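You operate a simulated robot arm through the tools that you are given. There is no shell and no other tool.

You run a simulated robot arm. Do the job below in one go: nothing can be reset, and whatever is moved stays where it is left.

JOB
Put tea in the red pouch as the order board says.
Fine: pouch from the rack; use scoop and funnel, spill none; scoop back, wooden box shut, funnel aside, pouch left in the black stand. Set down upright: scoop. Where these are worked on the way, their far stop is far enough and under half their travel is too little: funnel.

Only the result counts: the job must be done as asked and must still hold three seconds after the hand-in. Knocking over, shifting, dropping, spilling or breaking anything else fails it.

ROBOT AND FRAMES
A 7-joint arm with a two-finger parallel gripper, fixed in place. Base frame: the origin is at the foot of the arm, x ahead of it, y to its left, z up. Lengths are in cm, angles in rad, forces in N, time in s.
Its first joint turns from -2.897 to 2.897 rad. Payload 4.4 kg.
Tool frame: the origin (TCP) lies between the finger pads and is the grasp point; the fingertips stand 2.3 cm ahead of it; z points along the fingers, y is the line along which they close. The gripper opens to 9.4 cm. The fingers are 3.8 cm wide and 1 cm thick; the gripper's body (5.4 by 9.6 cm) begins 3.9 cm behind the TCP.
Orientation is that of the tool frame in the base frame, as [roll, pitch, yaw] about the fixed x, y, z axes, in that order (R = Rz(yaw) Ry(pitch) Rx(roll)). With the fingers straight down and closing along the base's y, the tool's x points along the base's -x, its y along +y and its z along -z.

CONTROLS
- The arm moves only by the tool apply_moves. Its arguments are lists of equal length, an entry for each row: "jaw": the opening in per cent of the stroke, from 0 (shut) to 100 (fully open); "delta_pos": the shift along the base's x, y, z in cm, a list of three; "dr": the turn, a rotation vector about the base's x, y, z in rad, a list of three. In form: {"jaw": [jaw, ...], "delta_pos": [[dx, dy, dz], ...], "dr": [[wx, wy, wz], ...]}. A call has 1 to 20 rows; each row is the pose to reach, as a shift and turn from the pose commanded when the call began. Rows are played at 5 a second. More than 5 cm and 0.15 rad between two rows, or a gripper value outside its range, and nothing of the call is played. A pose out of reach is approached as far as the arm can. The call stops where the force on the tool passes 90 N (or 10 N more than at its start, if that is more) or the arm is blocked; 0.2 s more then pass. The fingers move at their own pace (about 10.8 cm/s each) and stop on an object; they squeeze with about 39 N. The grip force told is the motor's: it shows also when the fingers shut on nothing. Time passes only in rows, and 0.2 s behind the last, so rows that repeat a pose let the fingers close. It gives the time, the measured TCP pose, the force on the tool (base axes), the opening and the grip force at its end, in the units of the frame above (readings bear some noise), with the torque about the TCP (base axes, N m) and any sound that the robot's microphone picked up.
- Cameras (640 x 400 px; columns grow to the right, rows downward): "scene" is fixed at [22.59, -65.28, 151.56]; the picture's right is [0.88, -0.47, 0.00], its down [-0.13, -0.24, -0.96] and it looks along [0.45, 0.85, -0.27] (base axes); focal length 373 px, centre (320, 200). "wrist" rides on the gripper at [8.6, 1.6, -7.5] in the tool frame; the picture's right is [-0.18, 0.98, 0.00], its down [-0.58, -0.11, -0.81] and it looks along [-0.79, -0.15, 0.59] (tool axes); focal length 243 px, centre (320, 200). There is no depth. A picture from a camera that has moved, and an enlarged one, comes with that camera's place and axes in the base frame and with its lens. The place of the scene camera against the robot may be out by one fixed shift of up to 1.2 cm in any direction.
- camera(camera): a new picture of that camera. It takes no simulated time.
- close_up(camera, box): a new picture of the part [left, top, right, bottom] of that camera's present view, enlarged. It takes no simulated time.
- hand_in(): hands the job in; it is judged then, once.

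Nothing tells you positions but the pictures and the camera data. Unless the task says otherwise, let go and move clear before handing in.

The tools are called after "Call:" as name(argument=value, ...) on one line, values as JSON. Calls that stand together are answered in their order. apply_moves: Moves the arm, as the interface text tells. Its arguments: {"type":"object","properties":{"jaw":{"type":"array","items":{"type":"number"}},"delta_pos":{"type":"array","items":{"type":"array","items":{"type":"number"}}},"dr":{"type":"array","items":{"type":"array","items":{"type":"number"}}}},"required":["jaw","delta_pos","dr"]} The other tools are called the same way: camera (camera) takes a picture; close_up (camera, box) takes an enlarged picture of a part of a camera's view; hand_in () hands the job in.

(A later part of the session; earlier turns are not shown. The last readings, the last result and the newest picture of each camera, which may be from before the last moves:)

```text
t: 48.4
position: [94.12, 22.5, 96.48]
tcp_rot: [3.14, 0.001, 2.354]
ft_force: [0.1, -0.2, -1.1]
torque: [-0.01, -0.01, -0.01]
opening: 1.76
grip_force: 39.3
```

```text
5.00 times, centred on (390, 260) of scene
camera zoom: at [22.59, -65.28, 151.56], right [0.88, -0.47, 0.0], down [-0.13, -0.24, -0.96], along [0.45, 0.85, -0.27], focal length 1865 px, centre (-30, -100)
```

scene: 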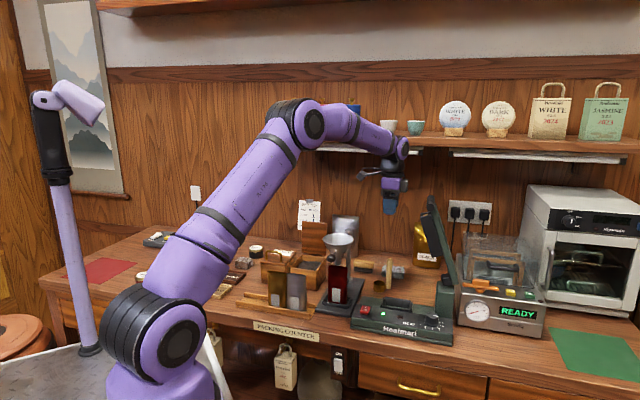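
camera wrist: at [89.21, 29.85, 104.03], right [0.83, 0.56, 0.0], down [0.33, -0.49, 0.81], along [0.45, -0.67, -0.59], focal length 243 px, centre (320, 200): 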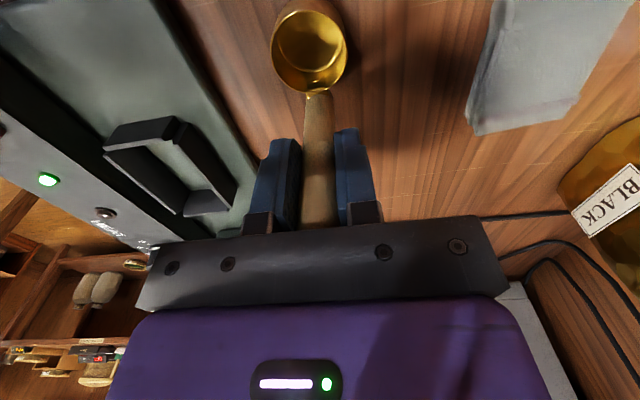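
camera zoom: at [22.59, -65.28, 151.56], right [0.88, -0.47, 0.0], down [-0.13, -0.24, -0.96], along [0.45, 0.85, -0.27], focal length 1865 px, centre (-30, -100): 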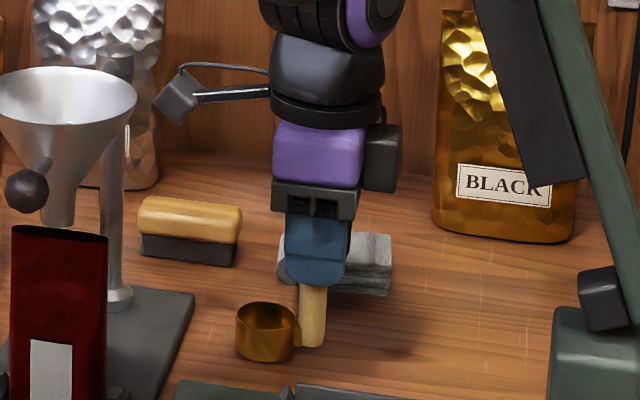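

The scoop is gripped (rest pose recorded: TCP (94.12, 22.50, 96.48), yaw 2.354). I'll lift it upright and carry it over the pole to above the open box, turning so the cup faces the front.

Call:
apply_moves(jaw=[0, 0, 0, 0, 0, 0, 0, 0, 0, 0, 0, 0, 0, 0, 0, 0, 0, 0, 0], delta_pos=[[0, 0, 1], [0, 0, 5], [0, 0, 9.5], [0, 0, 14], [0, 0, 18.5], [0, 0, 22], [-1.7, 1.7, 22.5], [-3.4, 3.4, 22.5], [-5.2, 5.2, 22.5], [-7, 7, 22.5], [-8.8, 8.8, 22.5], [-10.6, 10.6, 22.5], [-12.4, 12.4, 22.5], [-14.2, 14.2, 22.5], [-16, 16, 22.5], [-17.8, 17.8, 22.5], [-19.5, 19.5, 22.5], [-19.5, 19.5, 19.5], [-19.5, 19.5, 17.5]], dr=[[0, 0, 0], [0, 0, 0], [0, 0, 0], [0, 0, 0], [0, 0, 0], [0, 0, 0], [0, 0, 0.143], [0, 0, 0.286], [0, 0, 0.429], [0, 0, 0.571], [0, 0, 0.714], [0, 0, 0.857], [0, 0, 1.0], [0, 0, 1.143], [0, 0, 1.285], [0, 0, 1.428], [0, 0, 1.571], [0, 0, 1.571], [0, 0, 1.571]])

Call:
camera(camera="wrist")

Call:
close_up(camera="scene", box=[250, 180, 400, 310])

```text
t: 52.4
position: [74.38, 42.04, 113.89]
tcp_rot: [3.14, 0.004, -2.355]
ft_force: [0.4, 0.7, -0.5]
torque: [0.01, -0.03, 0.02]
opening: 1.79
grip_force: 38.9
```

```text
taken
camera wrist: at [67.22, 37.21, 121.52], right [-0.57, 0.82, 0.0], down [0.49, 0.33, 0.81], along [0.67, 0.46, -0.59], focal length 243 px, centre (320, 200)
```

wrist: 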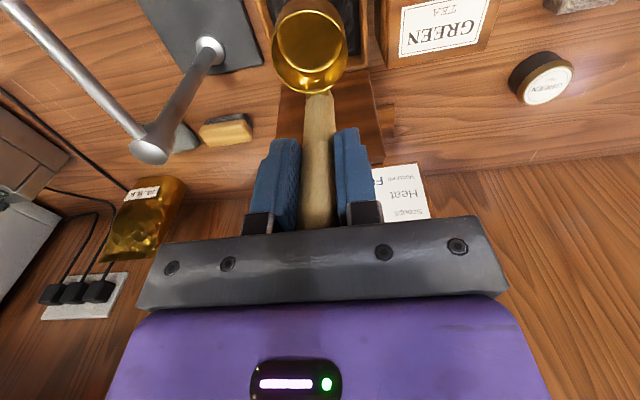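

```text
3.08 times, centred on (325, 245) of scene
camera zoom: at [22.59, -65.28, 151.56], right [0.88, -0.47, 0.0], down [-0.13, -0.24, -0.96], along [0.45, 0.85, -0.27], focal length 1148 px, centre (305, 62)
```

zoom: 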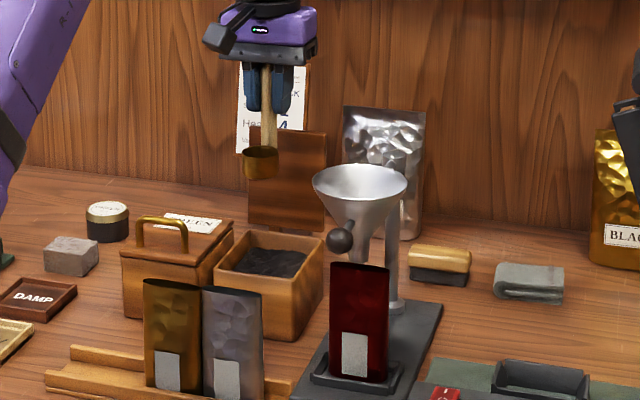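

The scoop hangs upright over the box. The box interior is about r 20–27, b 76–85, with the tea surface near z≈92.5. I'll shift slightly and lower until the cup bottom is near the tea.

Call:
apply_moves(jaw=[0, 0, 0, 0, 0, 0, 0], delta_pos=[[0.5, -0.54, 0], [0.5, -0.54, -3], [0.5, -0.54, -6], [0.5, -0.54, -9], [0.5, -0.54, -11], [0.5, -0.54, -12], [0.5, -0.54, -12]], dr=[[0, 0, 0], [0, 0, 0], [0, 0, 0], [0, 0, 0], [0, 0, 0], [0, 0, 0], [0, 0, 0]])

Call:
camera(camera="wrist")

Call:
close_up(camera="scene", box=[270, 210, 350, 300])

```text
t: 54.0
position: [75.05, 41.57, 102.04]
tcp_rot: [3.141, 0.001, -2.356]
ft_force: [-0.7, 0.0, -1.8]
torque: [0.0, 0.0, 0.02]
opening: 1.76
grip_force: 38.7
```

```text
taken
camera wrist: at [67.83, 36.62, 109.45], right [-0.56, 0.83, 0.0], down [0.49, 0.33, 0.81], along [0.67, 0.45, -0.59], focal length 243 px, centre (320, 200)
```

wrist: 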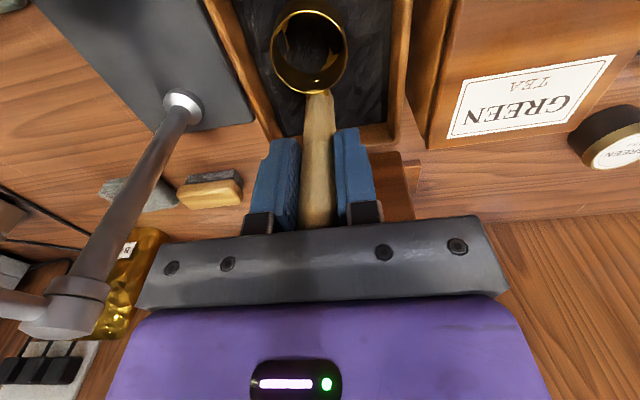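

```text
4.44 times, centred on (310, 255) of scene
camera zoom: at [22.59, -65.28, 151.56], right [0.88, -0.47, 0.0], down [-0.13, -0.24, -0.96], along [0.45, 0.85, -0.27], focal length 1658 px, centre (364, -44)
```

zoom: 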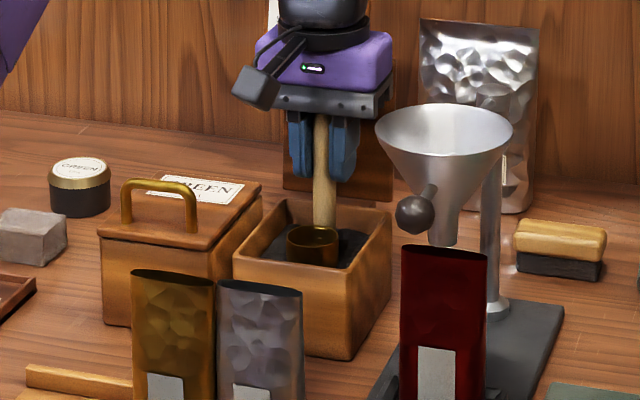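

The cup is centred inside the box. I'll lower it into the tea in small steps while watching the force.

Call:
apply_moves(jaw=[0, 0, 0, 0, 0], delta_pos=[[0, 0, -0.6], [0, 0, -1.2], [0, 0, -1.8], [0, 0, -2.4], [0, 0, -2.4]], dr=[[0, 0, 0], [0, 0, 0], [0, 0, 0], [0, 0, 0], [0, 0, 0]])

Call:
close_up(camera="wrist", box=[220, 0, 420, 130])

Call:
close_up(camera="scene", box=[285, 245, 345, 295])

```text
t: 55.2
position: [75.08, 41.44, 99.5]
tcp_rot: [-3.141, 0.0, -2.356]
ft_force: [-0.1, 0.6, -1.4]
torque: [0.07, -0.03, 0.03]
opening: 1.77
grip_force: 39.2
```

```text
3.08 times, centred on (320, 65) of wrist
camera zoom: at [67.86, 36.6, 107.13], right [-0.56, 0.83, 0.0], down [0.49, 0.33, 0.81], along [0.67, 0.45, -0.59], focal length 746 px, centre (320, 615)
```

zoom: 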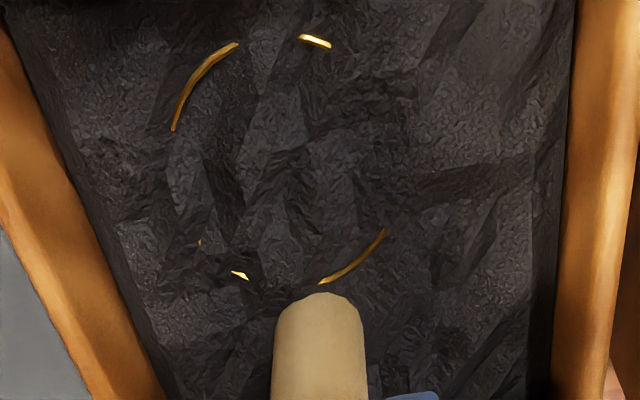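

```text
8.00 times, centred on (315, 270) of scene
camera zoom: at [22.59, -65.28, 151.56], right [0.88, -0.47, 0.0], down [-0.13, -0.24, -0.96], along [0.45, 0.85, -0.27], focal length 2984 px, centre (360, -360)
```

zoom: 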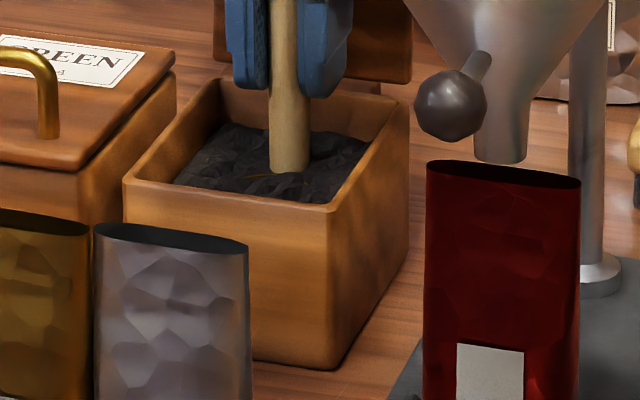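

The cup is immersed with its rim just at the tea surface. I'll go about 0.8 cm deeper, pause, then lift slowly and level.

Call:
apply_moves(jaw=[0, 0, 0, 0, 0, 0], delta_pos=[[0, 0, -0.3], [0, 0, -0.6], [0, 0, -0.8], [0, 0, -0.8], [0, 0, -0.8], [0, 0, -0.8]], dr=[[0, 0, 0], [0, 0, 0], [0, 0, 0], [0, 0, 0], [0, 0, 0], [0, 0, 0]])

Call:
close_up(camera="wrist", box=[220, 0, 420, 130])

```text
t: 56.6
position: [75.01, 41.49, 98.74]
tcp_rot: [-3.14, -0.002, -2.357]
ft_force: [-0.1, -0.4, -0.9]
torque: [0.03, 0.02, -0.02]
opening: 1.77
grip_force: 38.7
```

```text
3.08 times, centred on (320, 65) of wrist
camera zoom: at [67.86, 36.59, 106.28], right [-0.56, 0.83, 0.0], down [0.49, 0.33, 0.81], along [0.67, 0.45, -0.59], focal length 746 px, centre (320, 615)
```

zoom: 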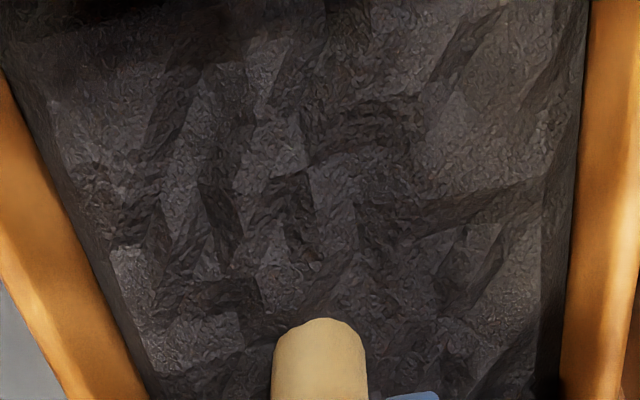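

The cup is fully submerged. Lifting slowly and level.

Call:
apply_moves(jaw=[0, 0, 0, 0, 0, 0, 0, 0, 0, 0], delta_pos=[[0, 0, 0.3], [0, 0, 0.8], [0, 0, 1.4], [0, 0, 2.0], [0, 0, 2.7], [0, 0, 3.5], [0, 0, 4.4], [0, 0, 5.4], [0, 0, 6.4], [0, 0, 6.4]], dr=[[0, 0, 0], [0, 0, 0], [0, 0, 0], [0, 0, 0], [0, 0, 0], [0, 0, 0], [0, 0, 0], [0, 0, 0], [0, 0, 0], [0, 0, 0]])

Call:
close_up(camera="wrist", box=[220, 0, 420, 130])

Call:
close_up(camera="scene", box=[270, 210, 350, 300])

```text
t: 58.8
position: [75.04, 41.37, 105.09]
tcp_rot: [-3.141, 0.001, -2.355]
ft_force: [1.2, 0.3, -0.7]
torque: [0.01, 0.02, 0.0]
opening: 1.79
grip_force: 38.9
```

```text
3.08 times, centred on (320, 65) of wrist
camera zoom: at [67.78, 36.63, 112.69], right [-0.56, 0.83, 0.0], down [0.49, 0.33, 0.81], along [0.67, 0.45, -0.59], focal length 746 px, centre (320, 615)
```

zoom: 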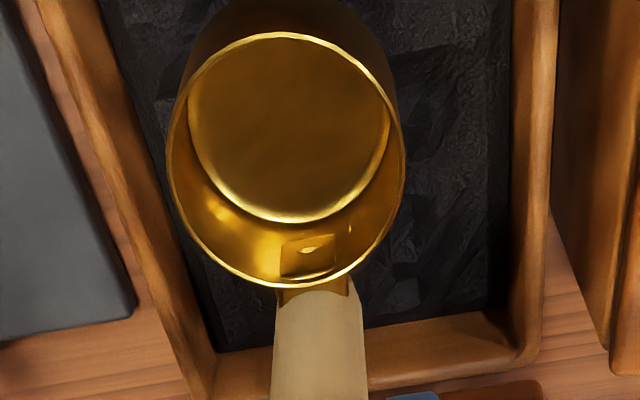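

```text
4.44 times, centred on (310, 255) of scene
camera zoom: at [22.59, -65.28, 151.56], right [0.88, -0.47, 0.0], down [-0.13, -0.24, -0.96], along [0.45, 0.85, -0.27], focal length 1658 px, centre (364, -44)
```

zoom: 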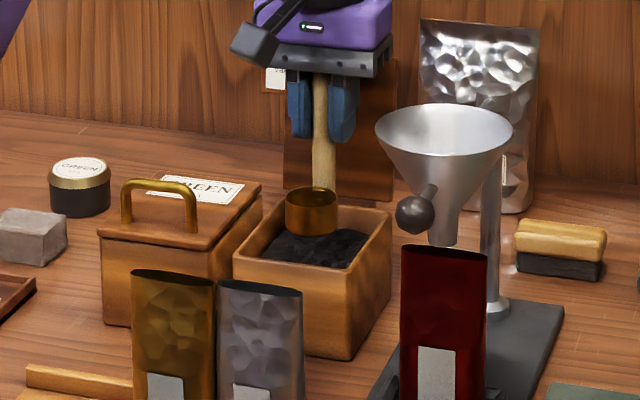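

The cup came out empty, so a straight dip doesn't load it. I'll try a digging motion: tilt the mouth about 25° toward the front, sink in, sweep forward, level out, then lift.

Call:
apply_moves(jaw=[0, 0, 0, 0, 0, 0, 0, 0, 0, 0], delta_pos=[[0.81, 0.81, 0], [0.035, 0.035, -0.46], [-0.785, -0.785, -1.19], [-1.62, -1.62, -2.1], [-1.62, -1.62, -3.1], [-1.62, -1.62, -4.5], [-1.76, -1.76, -5.6], [-2.18, -2.18, -5.7], [-2.61, -2.61, -5.7], [-2.61, -2.61, -5.7]], dr=[[0, 0, 0], [0.1047, -0.1047, 0], [0.21, -0.21, 0], [0.3147, -0.3147, 0], [0.3147, -0.3147, 0], [0.3147, -0.3147, 0], [0.3147, -0.3147, 0], [0.3147, -0.3147, 0], [0.3147, -0.3147, 0], [0.3147, -0.3147, 0]])

Call:
camera(camera="wrist")

Call:
close_up(camera="scene", box=[250, 210, 350, 310])

```text
t: 61.0
position: [72.44, 38.8, 99.47]
tcp_rot: [-3.141, 0.445, -2.357]
ft_force: [0.7, -0.8, -0.4]
torque: [0.02, 0.03, 0.01]
opening: 1.77
grip_force: 39.0
```

```text
taken
camera wrist: at [63.6, 32.34, 102.58], right [-0.58, 0.81, 0.08], down [0.2, 0.05, 0.98], along [0.79, 0.58, -0.19], focal length 243 px, centre (320, 200)
```

wrist: 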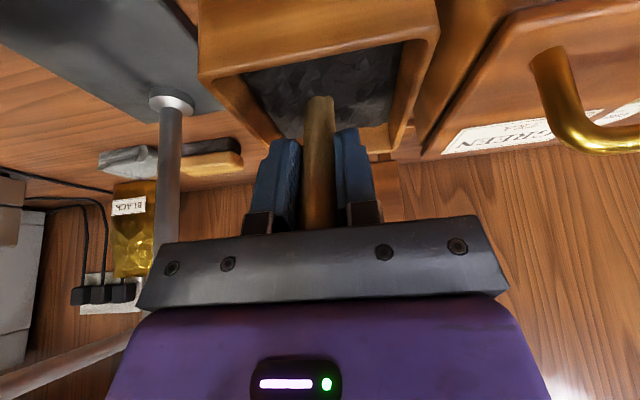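

```text
4.00 times, centred on (300, 260) of scene
camera zoom: at [22.59, -65.28, 151.56], right [0.88, -0.47, 0.0], down [-0.13, -0.24, -0.96], along [0.45, 0.85, -0.27], focal length 1492 px, centre (400, -40)
```

zoom: 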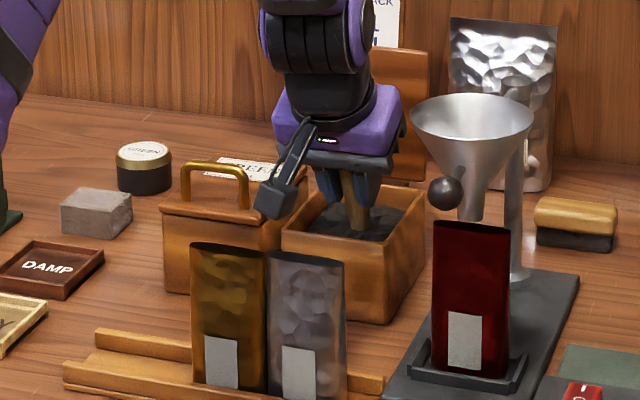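

No contact issues. Now I'll level the cup while submerged, then lift slowly.

Call:
apply_moves(jaw=[0, 0, 0, 0, 0, 0, 0, 0, 0, 0, 0, 0, 0], delta_pos=[[0.83, 0.83, -0.19], [1.65, 1.65, -0.66], [2.43, 2.43, -1.19], [2.43, 2.43, -1.19], [2.43, 2.43, -0.8], [2.43, 2.43, -0.3], [2.43, 2.43, 0.3], [2.43, 2.43, 1.0], [2.43, 2.43, 1.8], [2.43, 2.43, 2.7], [2.43, 2.43, 3.7], [2.43, 2.43, 5.0], [2.43, 2.43, 5.5]], dr=[[-0.1047, 0.1047, 0], [-0.21, 0.21, 0], [-0.3147, 0.3147, 0], [-0.3147, 0.3147, 0], [-0.3147, 0.3147, 0], [-0.3147, 0.3147, 0], [-0.3147, 0.3147, 0], [-0.3147, 0.3147, 0], [-0.3147, 0.3147, 0], [-0.3147, 0.3147, 0], [-0.3147, 0.3147, 0], [-0.3147, 0.3147, 0], [-0.3147, 0.3147, 0]])

Call:
close_up(camera="wrist", box=[220, 0, 420, 130])

Call:
close_up(camera="scene", box=[270, 210, 350, 300])

```text
t: 63.8
position: [74.81, 41.26, 105.05]
tcp_rot: [-3.141, 0.0, -2.356]
ft_force: [0.3, -1.0, -0.7]
torque: [0.01, -0.03, -0.01]
opening: 1.78
grip_force: 38.7
```

```text
3.08 times, centred on (320, 65) of wrist
camera zoom: at [67.67, 36.37, 112.62], right [-0.56, 0.83, 0.0], down [0.49, 0.33, 0.81], along [0.67, 0.46, -0.59], focal length 746 px, centre (320, 615)
```

zoom: 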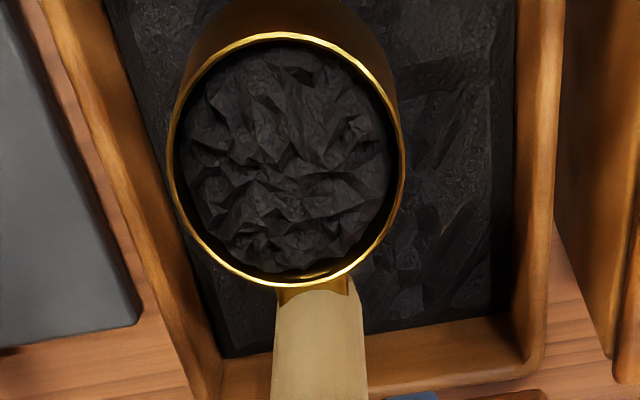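

```text
4.44 times, centred on (310, 255) of scene
camera zoom: at [22.59, -65.28, 151.56], right [0.88, -0.47, 0.0], down [-0.13, -0.24, -0.96], along [0.45, 0.85, -0.27], focal length 1658 px, centre (364, -44)
```

zoom: 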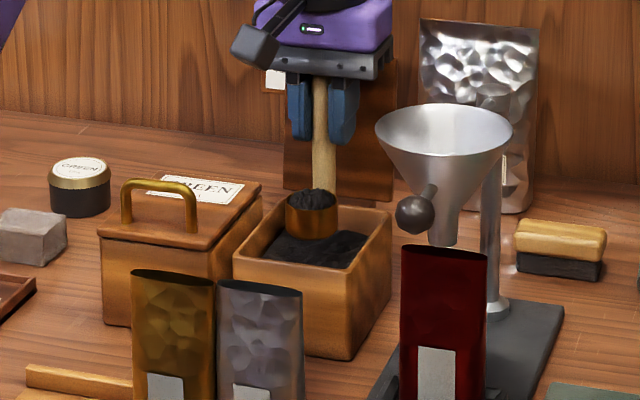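

The cup is full with one scoop. Now I'll lift it level and carry it gently to the funnel (centre about (74.65, 23.25), rim z≈109.9), turning so the cup faces azimuth 165°.

Call:
apply_moves(jaw=[0, 0, 0, 0, 0, 0, 0, 0, 0, 0, 0], delta_pos=[[0, 0, 0.5], [0, 0, 1.5], [0, 0, 3], [0, 0, 5], [0, 0, 7], [0, 0, 9], [0, 0, 11], [0, 0, 13], [0, 0, 14.5], [0, 0, 15.3], [0, 0, 15.5]], dr=[[0, 0, 0], [0, 0, 0], [0, 0, 0], [0, 0, 0], [0, 0, 0], [0, 0, 0], [0, 0, 0], [0, 0, 0], [0, 0, 0], [0, 0, 0], [0, 0, 0]])

Call:
apply_moves(jaw=[0, 0, 0, 0, 0, 0, 0, 0, 0, 0, 0, 0, 0, 0], delta_pos=[[0.15, -0.6, 0], [0.45, -1.9, 0], [0.85, -3.6, 0], [1.25, -5.3, 0], [1.65, -7.0, 0], [2.05, -8.7, 0], [2.45, -10.4, 0], [2.85, -12.1, 0], [3.25, -13.8, 0], [3.65, -15.5, 0], [4.05, -17.1, 0], [4.35, -18.4, 0], [4.55, -19.1, 0], [4.58, -19.28, 0]], dr=[[0, 0, -0.03], [0, 0, -0.1], [0, 0, -0.18], [0, 0, -0.26], [0, 0, -0.34], [0, 0, -0.43], [0, 0, -0.52], [0, 0, -0.6], [0, 0, -0.69], [0, 0, -0.77], [0, 0, -0.85], [0, 0, -0.91], [0, 0, -0.945], [0, 0, -0.953]])

Call:
camera(camera="wrist")

Call:
close_up(camera="scene", box=[280, 170, 420, 310])

```text
t: 66.2
position: [74.87, 41.3, 120.4]
tcp_rot: [-3.141, 0.0, -2.357]
ft_force: [0.0, 0.2, -1.8]
torque: [0.02, 0.0, -0.01]
opening: 1.78
grip_force: 39.2
```

```text
t: 69.2
position: [79.43, 21.97, 120.66]
tcp_rot: [3.141, 0.0, 2.973]
ft_force: [0.0, 0.4, -0.9]
torque: [0.04, 0.01, -0.01]
opening: 1.77
grip_force: 39.1
```

```text
taken
camera wrist: at [71.26, 25.15, 128.08], right [0.35, 0.94, 0.0], down [0.56, -0.2, 0.81], along [0.76, -0.28, -0.59], focal length 243 px, centre (320, 200)
```

wrist: 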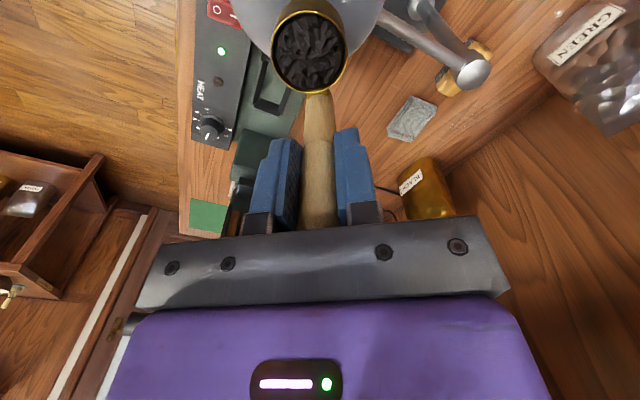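

```text
2.86 times, centred on (350, 240) of scene
camera zoom: at [22.59, -65.28, 151.56], right [0.88, -0.47, 0.0], down [-0.13, -0.24, -0.96], along [0.45, 0.85, -0.27], focal length 1066 px, centre (234, 86)
```

zoom: 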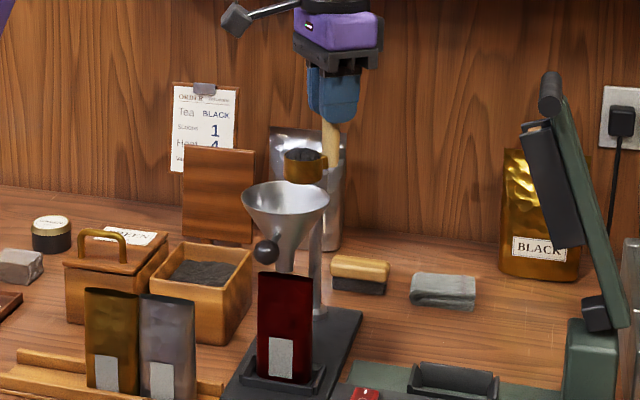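

The cup is level over the funnel. I'll verify the alignment of cup and funnel rim with zooms before tilting.

Call:
close_up(camera="wrist", box=[220, 0, 420, 125])

Call:
close_up(camera="scene", box=[325, 200, 395, 270])

```text
3.20 times, centred on (320, 62) of wrist
camera zoom: at [71.26, 25.15, 128.08], right [0.35, 0.94, 0.0], down [0.56, -0.2, 0.81], along [0.76, -0.28, -0.59], focal length 776 px, centre (320, 640)
```

zoom: 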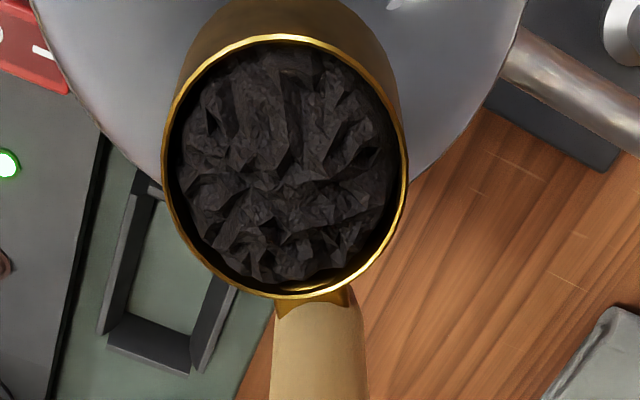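

```text
5.71 times, centred on (360, 235) of scene
camera zoom: at [22.59, -65.28, 151.56], right [0.88, -0.47, 0.0], down [-0.13, -0.24, -0.96], along [0.45, 0.85, -0.27], focal length 2131 px, centre (91, 0)
```

zoom: 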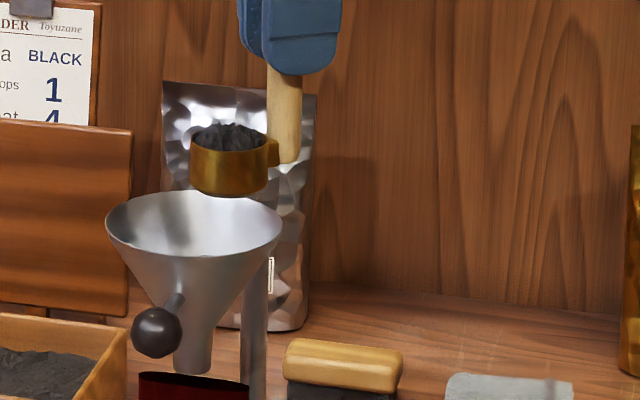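

The lip is right over the funnel centre (fitted (74.5, 23.2)). I'll begin tilting about the lip, first to 22°, to verify the arm tracks.

Call:
apply_moves(jaw=[0, 0, 0, 0], delta_pos=[[-0.799, 0.199, 0.05], [-1.671, 0.417, -0.02], [-2.604, 0.649, 0.0], [-2.604, 0.649, 0.0]], dr=[[-0.0317, -0.127, 0], [-0.0633, -0.254, 0], [-0.095, -0.381, 0], [-0.095, -0.381, 0]])

Call:
close_up(camera="scene", box=[300, 180, 400, 290])

Call:
close_up(camera="wrist", box=[220, 0, 420, 125])

```text
t: 70.2
position: [76.89, 22.65, 120.37]
tcp_rot: [-3.111, 0.392, 2.978]
ft_force: [0.0, 0.5, -1.8]
torque: [-0.02, 0.01, -0.04]
opening: 1.75
grip_force: 39.1
```

```text
3.64 times, centred on (350, 235) of scene
camera zoom: at [22.59, -65.28, 151.56], right [0.88, -0.47, 0.0], down [-0.13, -0.24, -0.96], along [0.45, 0.85, -0.27], focal length 1356 px, centre (211, 73)
```

zoom: 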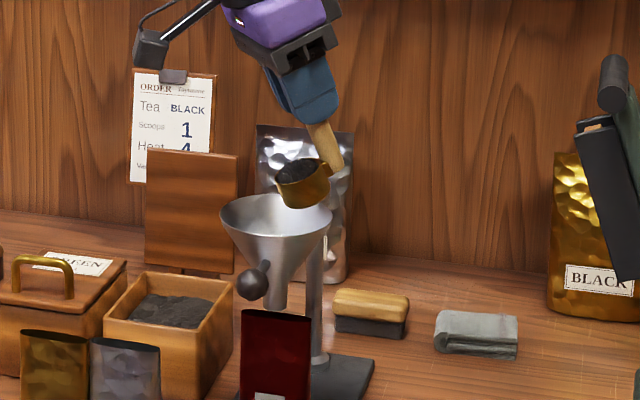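

```text
3.20 times, centred on (320, 62) of wrist
camera zoom: at [66.59, 26.31, 124.08], right [0.34, 0.94, 0.04], down [0.21, -0.12, 0.97], along [0.92, -0.32, -0.24], focal length 776 px, centre (320, 640)
```

zoom: 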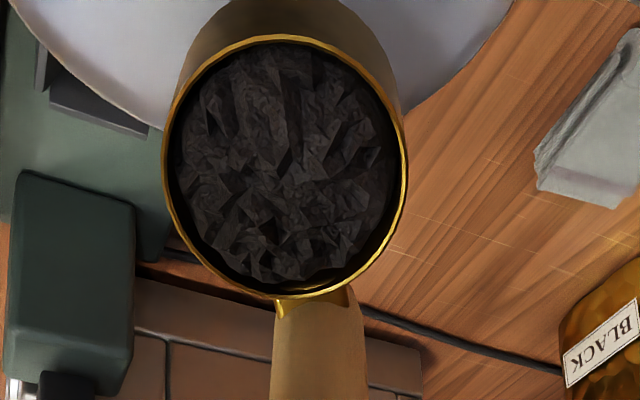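

Tracking well with no spill. I'll continue the tilt to 60°.

Call:
apply_moves(jaw=[0, 0, 0, 0, 0, 0], delta_pos=[[-0.978, 0.244, -0.12], [-1.983, 0.494, -0.27], [-2.999, 0.748, -0.46], [-4.008, 0.999, -0.68], [-4.992, 1.245, -0.94], [-4.992, 1.245, -0.94]], dr=[[-0.0317, -0.127, 0], [-0.0633, -0.254, 0], [-0.095, -0.381, 0], [-0.1267, -0.508, 0], [-0.1583, -0.6351, 0], [-0.1583, -0.6351, 0]])

Call:
close_up(camera="scene", box=[300, 180, 400, 290])

Call:
camera(camera="wrist")

```text
t: 71.6
position: [71.96, 23.78, 119.52]
tcp_rot: [-3.012, 1.041, 3.049]
ft_force: [0.6, 0.4, -1.4]
torque: [0.02, 0.04, 0.01]
opening: 1.77
grip_force: 39.3
```

```text
3.64 times, centred on (350, 235) of scene
camera zoom: at [22.59, -65.28, 151.56], right [0.88, -0.47, 0.0], down [-0.13, -0.24, -0.96], along [0.45, 0.85, -0.27], focal length 1356 px, centre (211, 73)
```

zoom: 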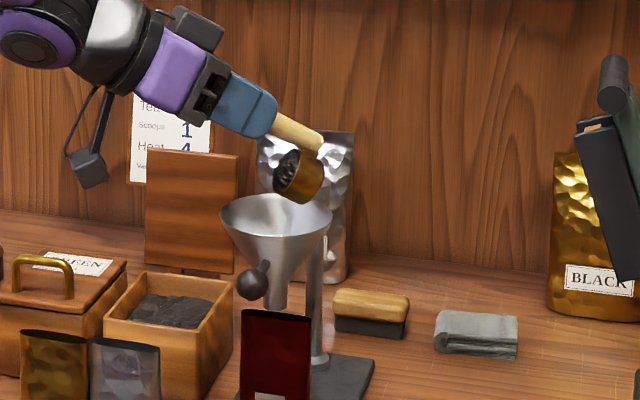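

```text
taken
camera wrist: at [61.68, 27.49, 115.77], right [0.29, 0.95, 0.09], down [-0.41, 0.04, 0.91], along [0.86, -0.31, 0.4], focal length 243 px, centre (320, 200)
```

wrist: 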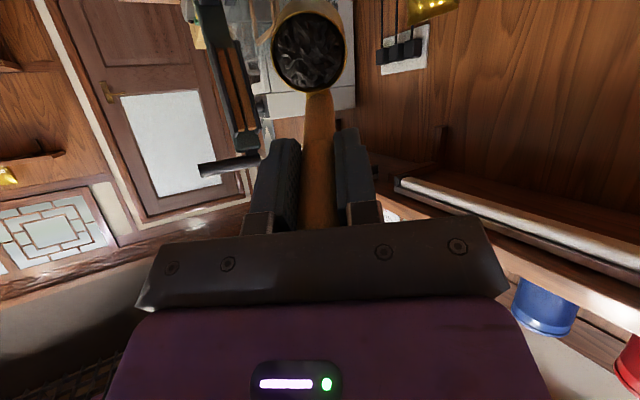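

Still no tea falling at 60°. I'll continue to 90°, keeping the lip over the funnel.

Call:
apply_moves(jaw=[0, 0, 0, 0, 0, 0], delta_pos=[[-0.943, 0.235, -0.39], [-1.828, 0.455, -0.9], [-2.641, 0.658, -1.53], [-3.368, 0.839, -2.26], [-3.368, 0.839, -2.26], [-3.368, 0.839, -2.26]], dr=[[-0.0317, -0.127, 0], [-0.0633, -0.254, 0], [-0.095, -0.381, 0], [-0.1267, -0.508, 0], [-0.1267, -0.508, 0], [-0.1267, -0.508, 0]])

Call:
close_up(camera="scene", box=[300, 180, 400, 290])

Call:
close_up(camera="wrist", box=[220, 0, 420, 125])

```text
t: 73.0
position: [68.49, 24.82, 117.25]
tcp_rot: [-1.565, 1.494, -1.808]
ft_force: [-0.7, -0.2, -2.1]
torque: [-0.01, 0.09, 0.03]
opening: 1.8
grip_force: 38.9
```

```text
3.64 times, centred on (350, 235) of scene
camera zoom: at [22.59, -65.28, 151.56], right [0.88, -0.47, 0.0], down [-0.13, -0.24, -0.96], along [0.45, 0.85, -0.27], focal length 1356 px, centre (211, 73)
```

zoom: 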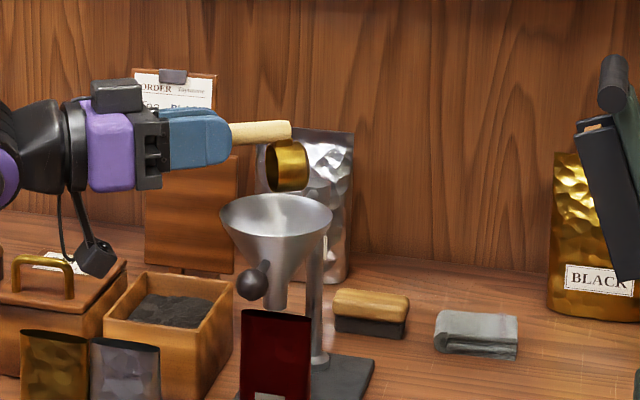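

```text
3.20 times, centred on (320, 62) of wrist
camera zoom: at [61.57, 27.57, 108.61], right [0.24, 0.96, 0.11], down [-0.8, 0.13, 0.59], along [0.55, -0.23, 0.8], focal length 776 px, centre (320, 640)
```

zoom: 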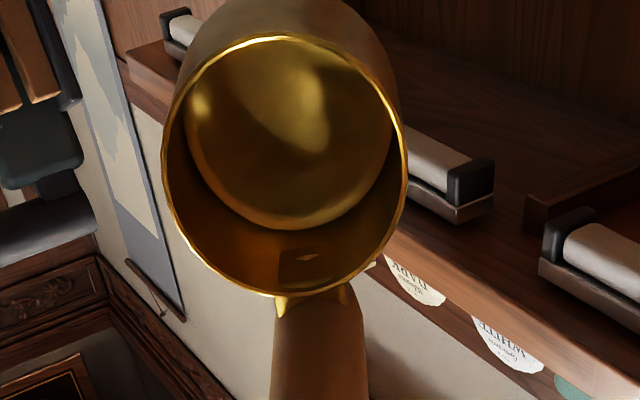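

The cup is now empty, so the tea went out at the funnel. I'll look for any spill around the funnel, stand and counter.

Call:
close_up(camera="scene", box=[330, 215, 390, 275])

Call:
close_up(camera="scene", box=[260, 240, 420, 340])

```text
6.67 times, centred on (360, 245) of scene
camera zoom: at [22.59, -65.28, 151.56], right [0.88, -0.47, 0.0], down [-0.13, -0.24, -0.96], along [0.45, 0.85, -0.27], focal length 2486 px, centre (53, -100)
```

zoom: 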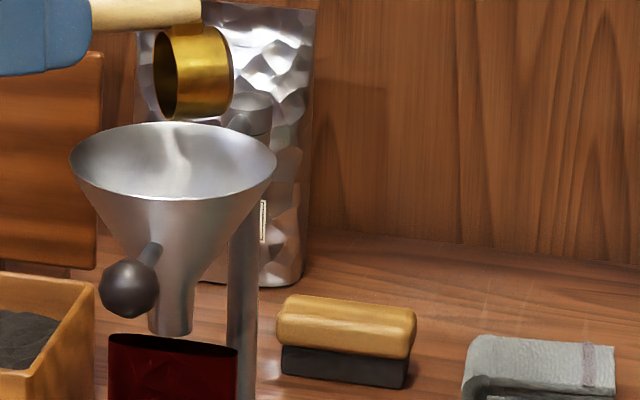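

```text
4.00 times, centred on (340, 290) of scene
camera zoom: at [22.59, -65.28, 151.56], right [0.88, -0.47, 0.0], down [-0.13, -0.24, -0.96], along [0.45, 0.85, -0.27], focal length 1492 px, centre (240, -160)
```

zoom: 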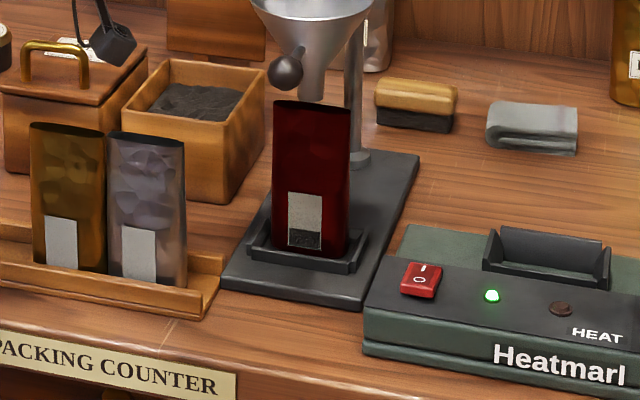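

The window on the red pouch now shows tea at its bottom, and nothing is spilled. I'll tilt the scoop back upright along the same path.

Call:
apply_moves(jaw=[0, 0, 0, 0, 0, 0, 0, 0, 0, 0, 0, 0, 0], delta_pos=[[0.728, -0.181, 0.73], [1.541, -0.384, 1.36], [2.426, -0.605, 1.87], [3.369, -0.84, 2.26], [4.353, -1.085, 2.52], [5.362, -1.337, 2.74], [6.378, -1.59, 2.93], [7.382, -1.84, 3.08], [8.36, -2.084, 3.2], [9.293, -2.317, 3.48], [10.166, -2.534, 3.85], [10.964, -2.733, 4.0], [10.964, -2.733, 4.0]], dr=[[0.0317, 0.127, 0], [0.0633, 0.254, 0], [0.095, 0.381, 0], [0.1267, 0.508, 0], [0.1583, 0.6351, 0], [0.19, 0.7621, 0], [0.2217, 0.8891, 0], [0.2533, 1.0161, 0], [0.285, 1.1431, 0], [0.3166, 1.2701, 0], [0.3483, 1.3971, 0], [0.38, 1.5241, 0], [0.38, 1.5241, 0]])

Call:
close_up(camera="scene", box=[280, 170, 420, 310])

Call:
close_up(camera="scene", box=[330, 255, 380, 305])

```text
t: 75.8
position: [79.51, 21.99, 121.35]
tcp_rot: [3.141, 0.0, 2.973]
ft_force: [-0.1, 0.3, -1.0]
torque: [0.02, -0.02, 0.01]
opening: 1.78
grip_force: 39.3
```

```text
2.86 times, centred on (350, 240) of scene
camera zoom: at [22.59, -65.28, 151.56], right [0.88, -0.47, 0.0], down [-0.13, -0.24, -0.96], along [0.45, 0.85, -0.27], focal length 1066 px, centre (234, 86)
```

zoom: 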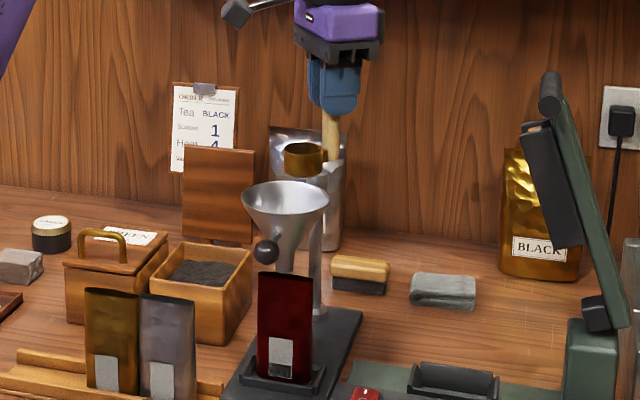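

```text
8.00 times, centred on (355, 280) of scene
camera zoom: at [22.59, -65.28, 151.56], right [0.88, -0.47, 0.0], down [-0.13, -0.24, -0.96], along [0.45, 0.85, -0.27], focal length 2984 px, centre (40, -440)
```

zoom: 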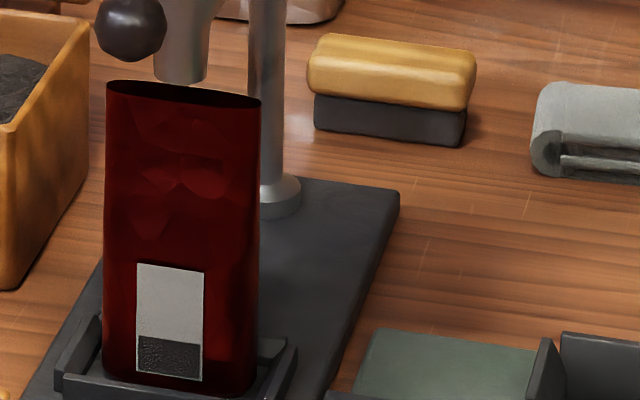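

Tea is in the pouch. Now I'll return the scoop to exactly where it was picked up (delta +14.6, +0.5, -24.8, yaw -0.618), first to above the spot and down most of the way.

Call:
apply_moves(jaw=[0, 0, 0, 0, 0, 0, 0, 0, 0, 0, 0, 0, 0, 0, 0, 0], delta_pos=[[2, 0.07, 0], [4.4, 0.15, 0], [6.8, 0.23, 0], [9.2, 0.32, 0], [11.6, 0.4, 0], [13.6, 0.47, 0], [14.6, 0.5, 0], [14.6, 0.5, -3], [14.6, 0.5, -7], [14.6, 0.5, -11], [14.6, 0.5, -15], [14.6, 0.5, -18.5], [14.6, 0.5, -21], [14.6, 0.5, -22.5], [14.6, 0.5, -23.3], [14.6, 0.5, -23.3]], dr=[[0, 0, -0.09], [0, 0, -0.19], [0, 0, -0.29], [0, 0, -0.39], [0, 0, -0.49], [0, 0, -0.58], [0, 0, -0.618], [0, 0, -0.618], [0, 0, -0.618], [0, 0, -0.618], [0, 0, -0.618], [0, 0, -0.618], [0, 0, -0.618], [0, 0, -0.618], [0, 0, -0.618], [0, 0, -0.618]])

Call:
close_up(camera="scene", box=[350, 220, 430, 300])

Call:
camera(camera="wrist")

```text
t: 79.2
position: [93.81, 22.8, 98.04]
tcp_rot: [-3.141, 0.001, 2.357]
ft_force: [-0.2, 0.3, -1.0]
torque: [0.01, -0.05, -0.01]
opening: 1.78
grip_force: 40.0
```

```text
5.00 times, centred on (390, 260) of scene
camera zoom: at [22.59, -65.28, 151.56], right [0.88, -0.47, 0.0], down [-0.13, -0.24, -0.96], along [0.45, 0.85, -0.27], focal length 1865 px, centre (-30, -100)
```

zoom: 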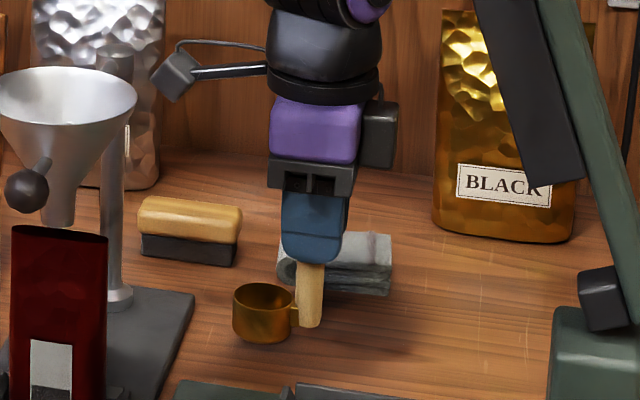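

```text
taken
camera wrist: at [89.02, 30.04, 105.6], right [0.83, 0.56, 0.0], down [0.33, -0.49, 0.81], along [0.46, -0.67, -0.59], focal length 243 px, centre (320, 200)
```

wrist: 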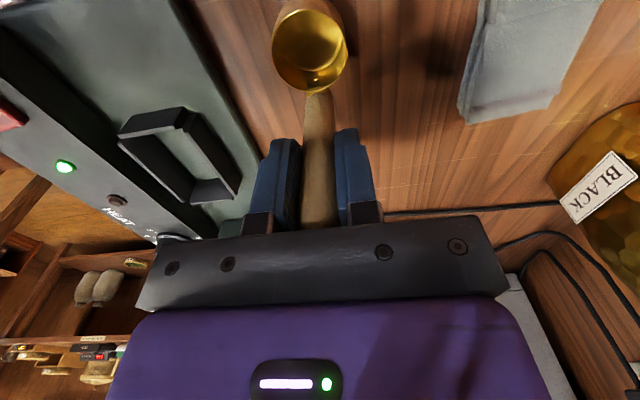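

I'm slightly off (about 0.28 cm toward -r) from the original spot. I'll correct that and lower to touch.

Call:
apply_moves(jaw=[0, 0, 0, 0], delta_pos=[[0.2, -0.2, 0], [0.2, -0.2, -0.6], [0.2, -0.2, -1.2], [0.2, -0.2, -1.3]], dr=[[0, 0, 0], [0, 0, 0], [0, 0, 0], [0, 0, 0]])

Call:
close_up(camera="scene", box=[370, 260, 410, 290])

```text
t: 80.2
position: [94.05, 22.31, 96.73]
tcp_rot: [-3.142, 0.0, 2.355]
ft_force: [-0.1, 0.2, -0.9]
torque: [0.0, -0.02, -0.01]
opening: 1.78
grip_force: 38.1
```

```text
13.33 times, centred on (390, 275) of scene
camera zoom: at [22.59, -65.28, 151.56], right [0.88, -0.47, 0.0], down [-0.13, -0.24, -0.96], along [0.45, 0.85, -0.27], focal length 4973 px, centre (-613, -800)
```

zoom: 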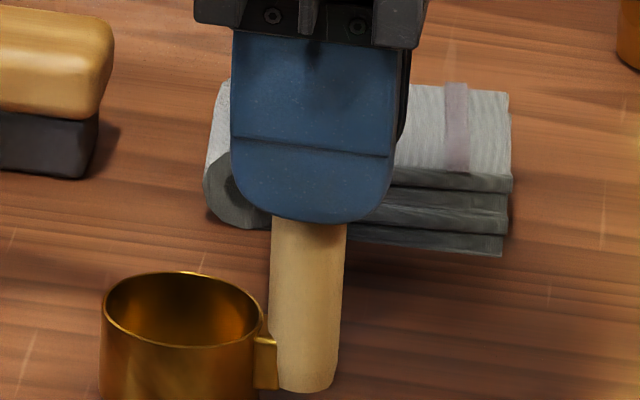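

Almost at table height. I'll lower in tiny steps to feel contact.

Call:
apply_moves(jaw=[0, 0], delta_pos=[[0, 0, -0.15], [0, 0, -0.22]], dr=[[0, 0, 0], [0, 0, 0]])

```text
t: 80.8
position: [94.09, 22.31, 96.8]
tcp_rot: [3.139, 0.002, 2.354]
ft_force: [-1.1, -1.9, 13.9]
torque: [0.24, 0.45, 0.06]
opening: 1.77
grip_force: 39.0
```

Contact felt (14 N). I'll relieve slightly and open the fingers gently.

Call:
apply_moves(jaw=[0, 0, 19, 21, 25, 30, 40, 50], delta_pos=[[0, 0, 0.08], [0, 0, 0.15], [0, 0, 0.15], [0, 0, 0.15], [0, 0, 0.15], [0, 0, 0.15], [0, 0, 0.15], [0, 0, 0.15]], dr=[[0, 0, 0], [0, 0, 0], [0, 0, 0], [0, 0, 0], [0, 0, 0], [0, 0, 0], [0, 0, 0], [0, 0, 0]])

Call:
close_up(camera="scene", box=[350, 220, 430, 300])

Call:
camera(camera="wrist")

```text
t: 82.6
position: [94.16, 22.34, 96.57]
tcp_rot: [3.141, 0.0, 2.355]
ft_force: [0.4, -0.2, -0.3]
torque: [0.03, -0.01, 0.01]
opening: 4.69
grip_force: 0.1
```

```text
5.00 times, centred on (390, 260) of scene
camera zoom: at [22.59, -65.28, 151.56], right [0.88, -0.47, 0.0], down [-0.13, -0.24, -0.96], along [0.45, 0.85, -0.27], focal length 1865 px, centre (-30, -100)
```

zoom: 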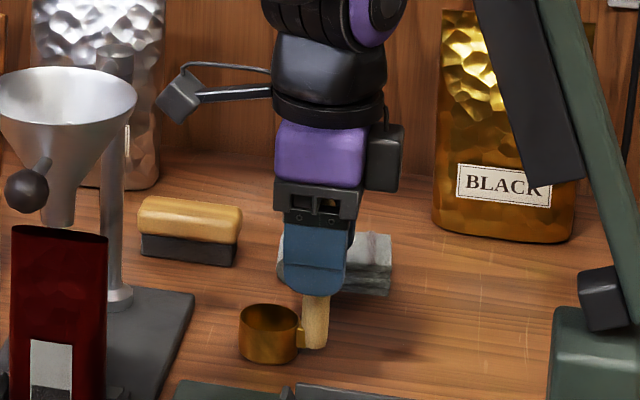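

```text
taken
camera wrist: at [89.26, 29.68, 104.12], right [0.83, 0.56, 0.0], down [0.33, -0.49, 0.81], along [0.45, -0.67, -0.59], focal length 243 px, centre (320, 200)
```

wrist: 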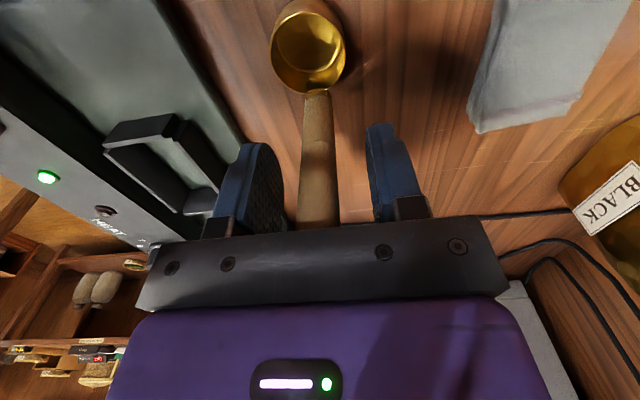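

The scoop stands upright where it was. I'll rise straight up and return to above the open lid's bail.

Call:
apply_moves(jaw=[50, 50, 50, 50, 50, 50, 45, 40, 35, 30, 25, 22, 22, 22, 22, 22], delta_pos=[[0, 0, 2], [0, 0, 6], [0, 0, 10], [0, 0, 14.5], [0, 0, 19], [0, 0, 22.5], [-1.3, 2.6, 22.5], [-2.6, 5.2, 22.5], [-3.9, 7.8, 22.5], [-5.2, 10.4, 22.5], [-6.6, 13.1, 22.5], [-8, 15.8, 22.5], [-9.4, 18.5, 22.5], [-10.8, 21.3, 22.5], [-12.2, 24, 22.5], [-13.1, 25.6, 21]], dr=[[0, 0, 0], [0, 0, 0], [0, 0, 0], [0, 0, 0], [0, 0, 0], [0, 0, 0], [0, 0, 0], [0, 0, 0], [0, 0, 0], [0, 0, 0], [0, 0, 0], [0, 0, 0], [0, 0, 0], [0, 0, 0], [0, 0, 0], [0, 0, 0]])

Call:
camera(camera="wrist")

Call:
close_up(camera="scene", box=[260, 180, 420, 300])

```text
t: 86.2
position: [82.64, 43.66, 120.28]
tcp_rot: [3.133, -0.012, 2.327]
ft_force: [0.3, -1.0, 0.3]
torque: [0.01, 0.03, -0.03]
opening: 2.05
grip_force: 0.0
stopped in row 16: the arm was blocked; the commanded pose is now the measured one
```

```text
taken
camera wrist: at [78.05, 50.95, 128.01], right [0.84, 0.54, 0.01], down [0.32, -0.51, 0.8], along [0.43, -0.67, -0.6], focal length 243 px, centre (320, 200)
```

wrist: 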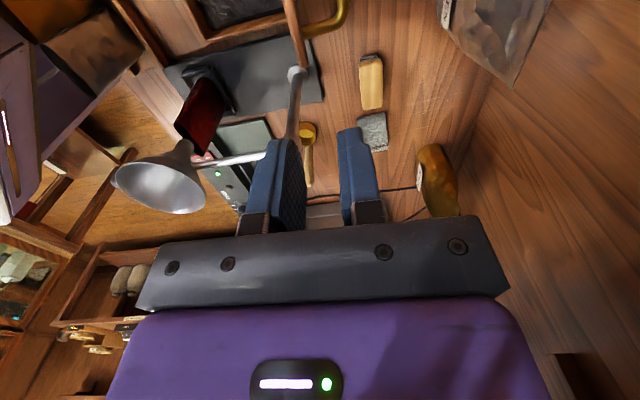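

```text
3.33 times, centred on (340, 240) of scene
camera zoom: at [22.59, -65.28, 151.56], right [0.88, -0.47, 0.0], down [-0.13, -0.24, -0.96], along [0.45, 0.85, -0.27], focal length 1243 px, centre (253, 67)
```

zoom: 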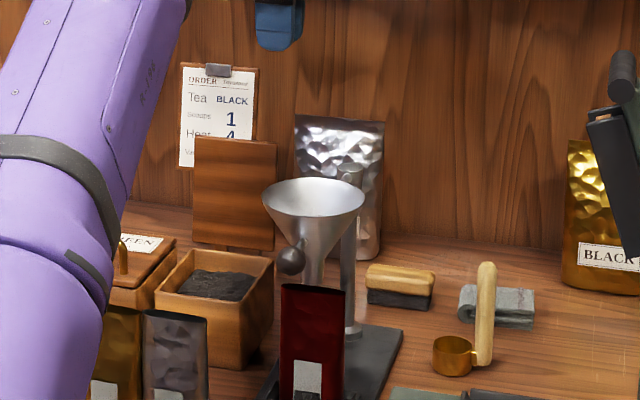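

The arm reports being blocked near (82.6, 43.7, 120), with no force at the tool. I'll look at the whole scene to see the arm's posture.

Call:
camera(camera="scene")

Call:
close_up(camera="scene", box=[200, 60, 460, 260])

```text
taken
```

scene: 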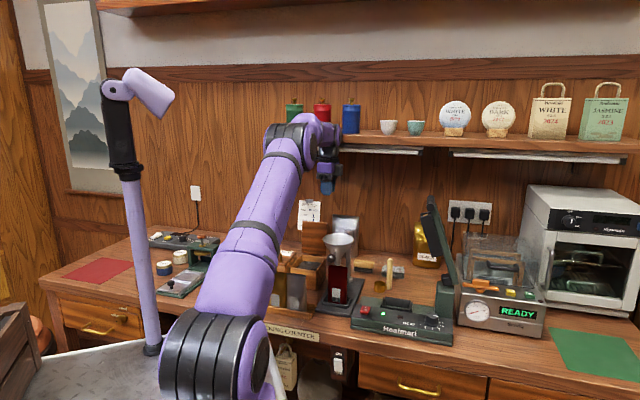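

```text
2.00 times, centred on (330, 160) of scene
camera zoom: at [22.59, -65.28, 151.56], right [0.88, -0.47, 0.0], down [-0.13, -0.24, -0.96], along [0.45, 0.85, -0.27], focal length 746 px, centre (300, 280)
```

zoom: 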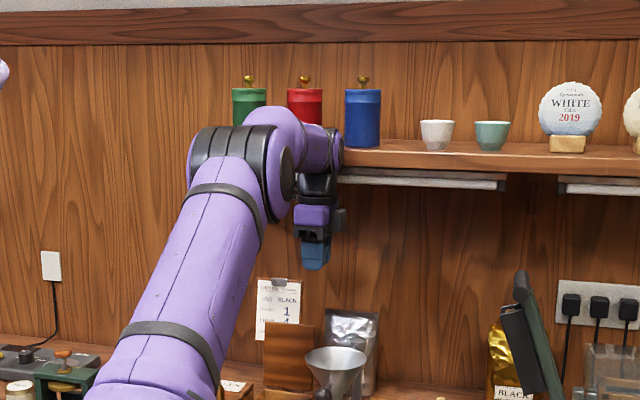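

The arm's posture has changed a lot, and the mast at left has also shifted in view. I'll look closely at that before moving.

Call:
close_up(camera="scene", box=[0, 50, 320, 400])

Call:
close_up(camera="scene", box=[250, 90, 400, 210])

```text
1.14 times, centred on (160, 225) of scene
camera zoom: at [22.59, -65.28, 151.56], right [0.88, -0.47, 0.0], down [-0.13, -0.24, -0.96], along [0.45, 0.85, -0.27], focal length 426 px, centre (503, 171)
```

zoom: 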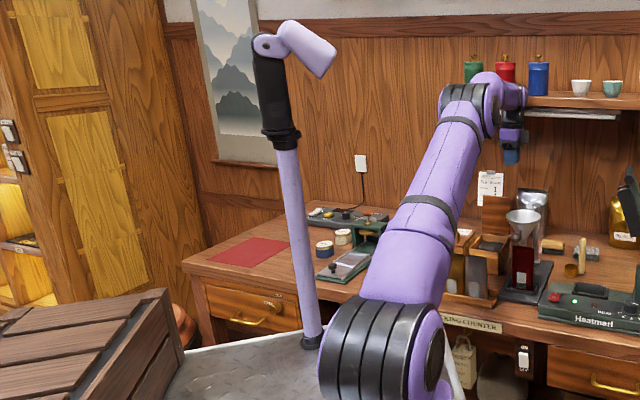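

```text
3.33 times, centred on (325, 150) of scene
camera zoom: at [22.59, -65.28, 151.56], right [0.88, -0.47, 0.0], down [-0.13, -0.24, -0.96], along [0.45, 0.85, -0.27], focal length 1243 px, centre (303, 367)
```

zoom: 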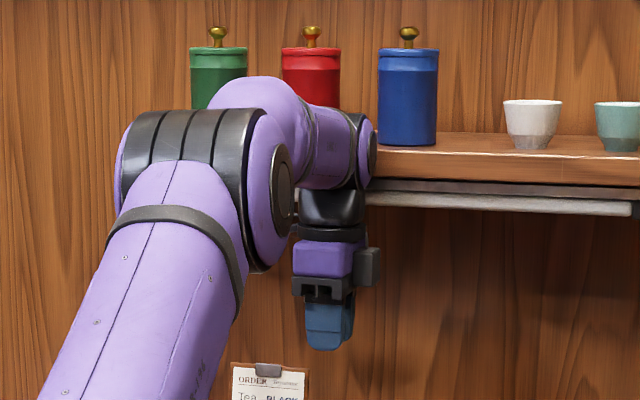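

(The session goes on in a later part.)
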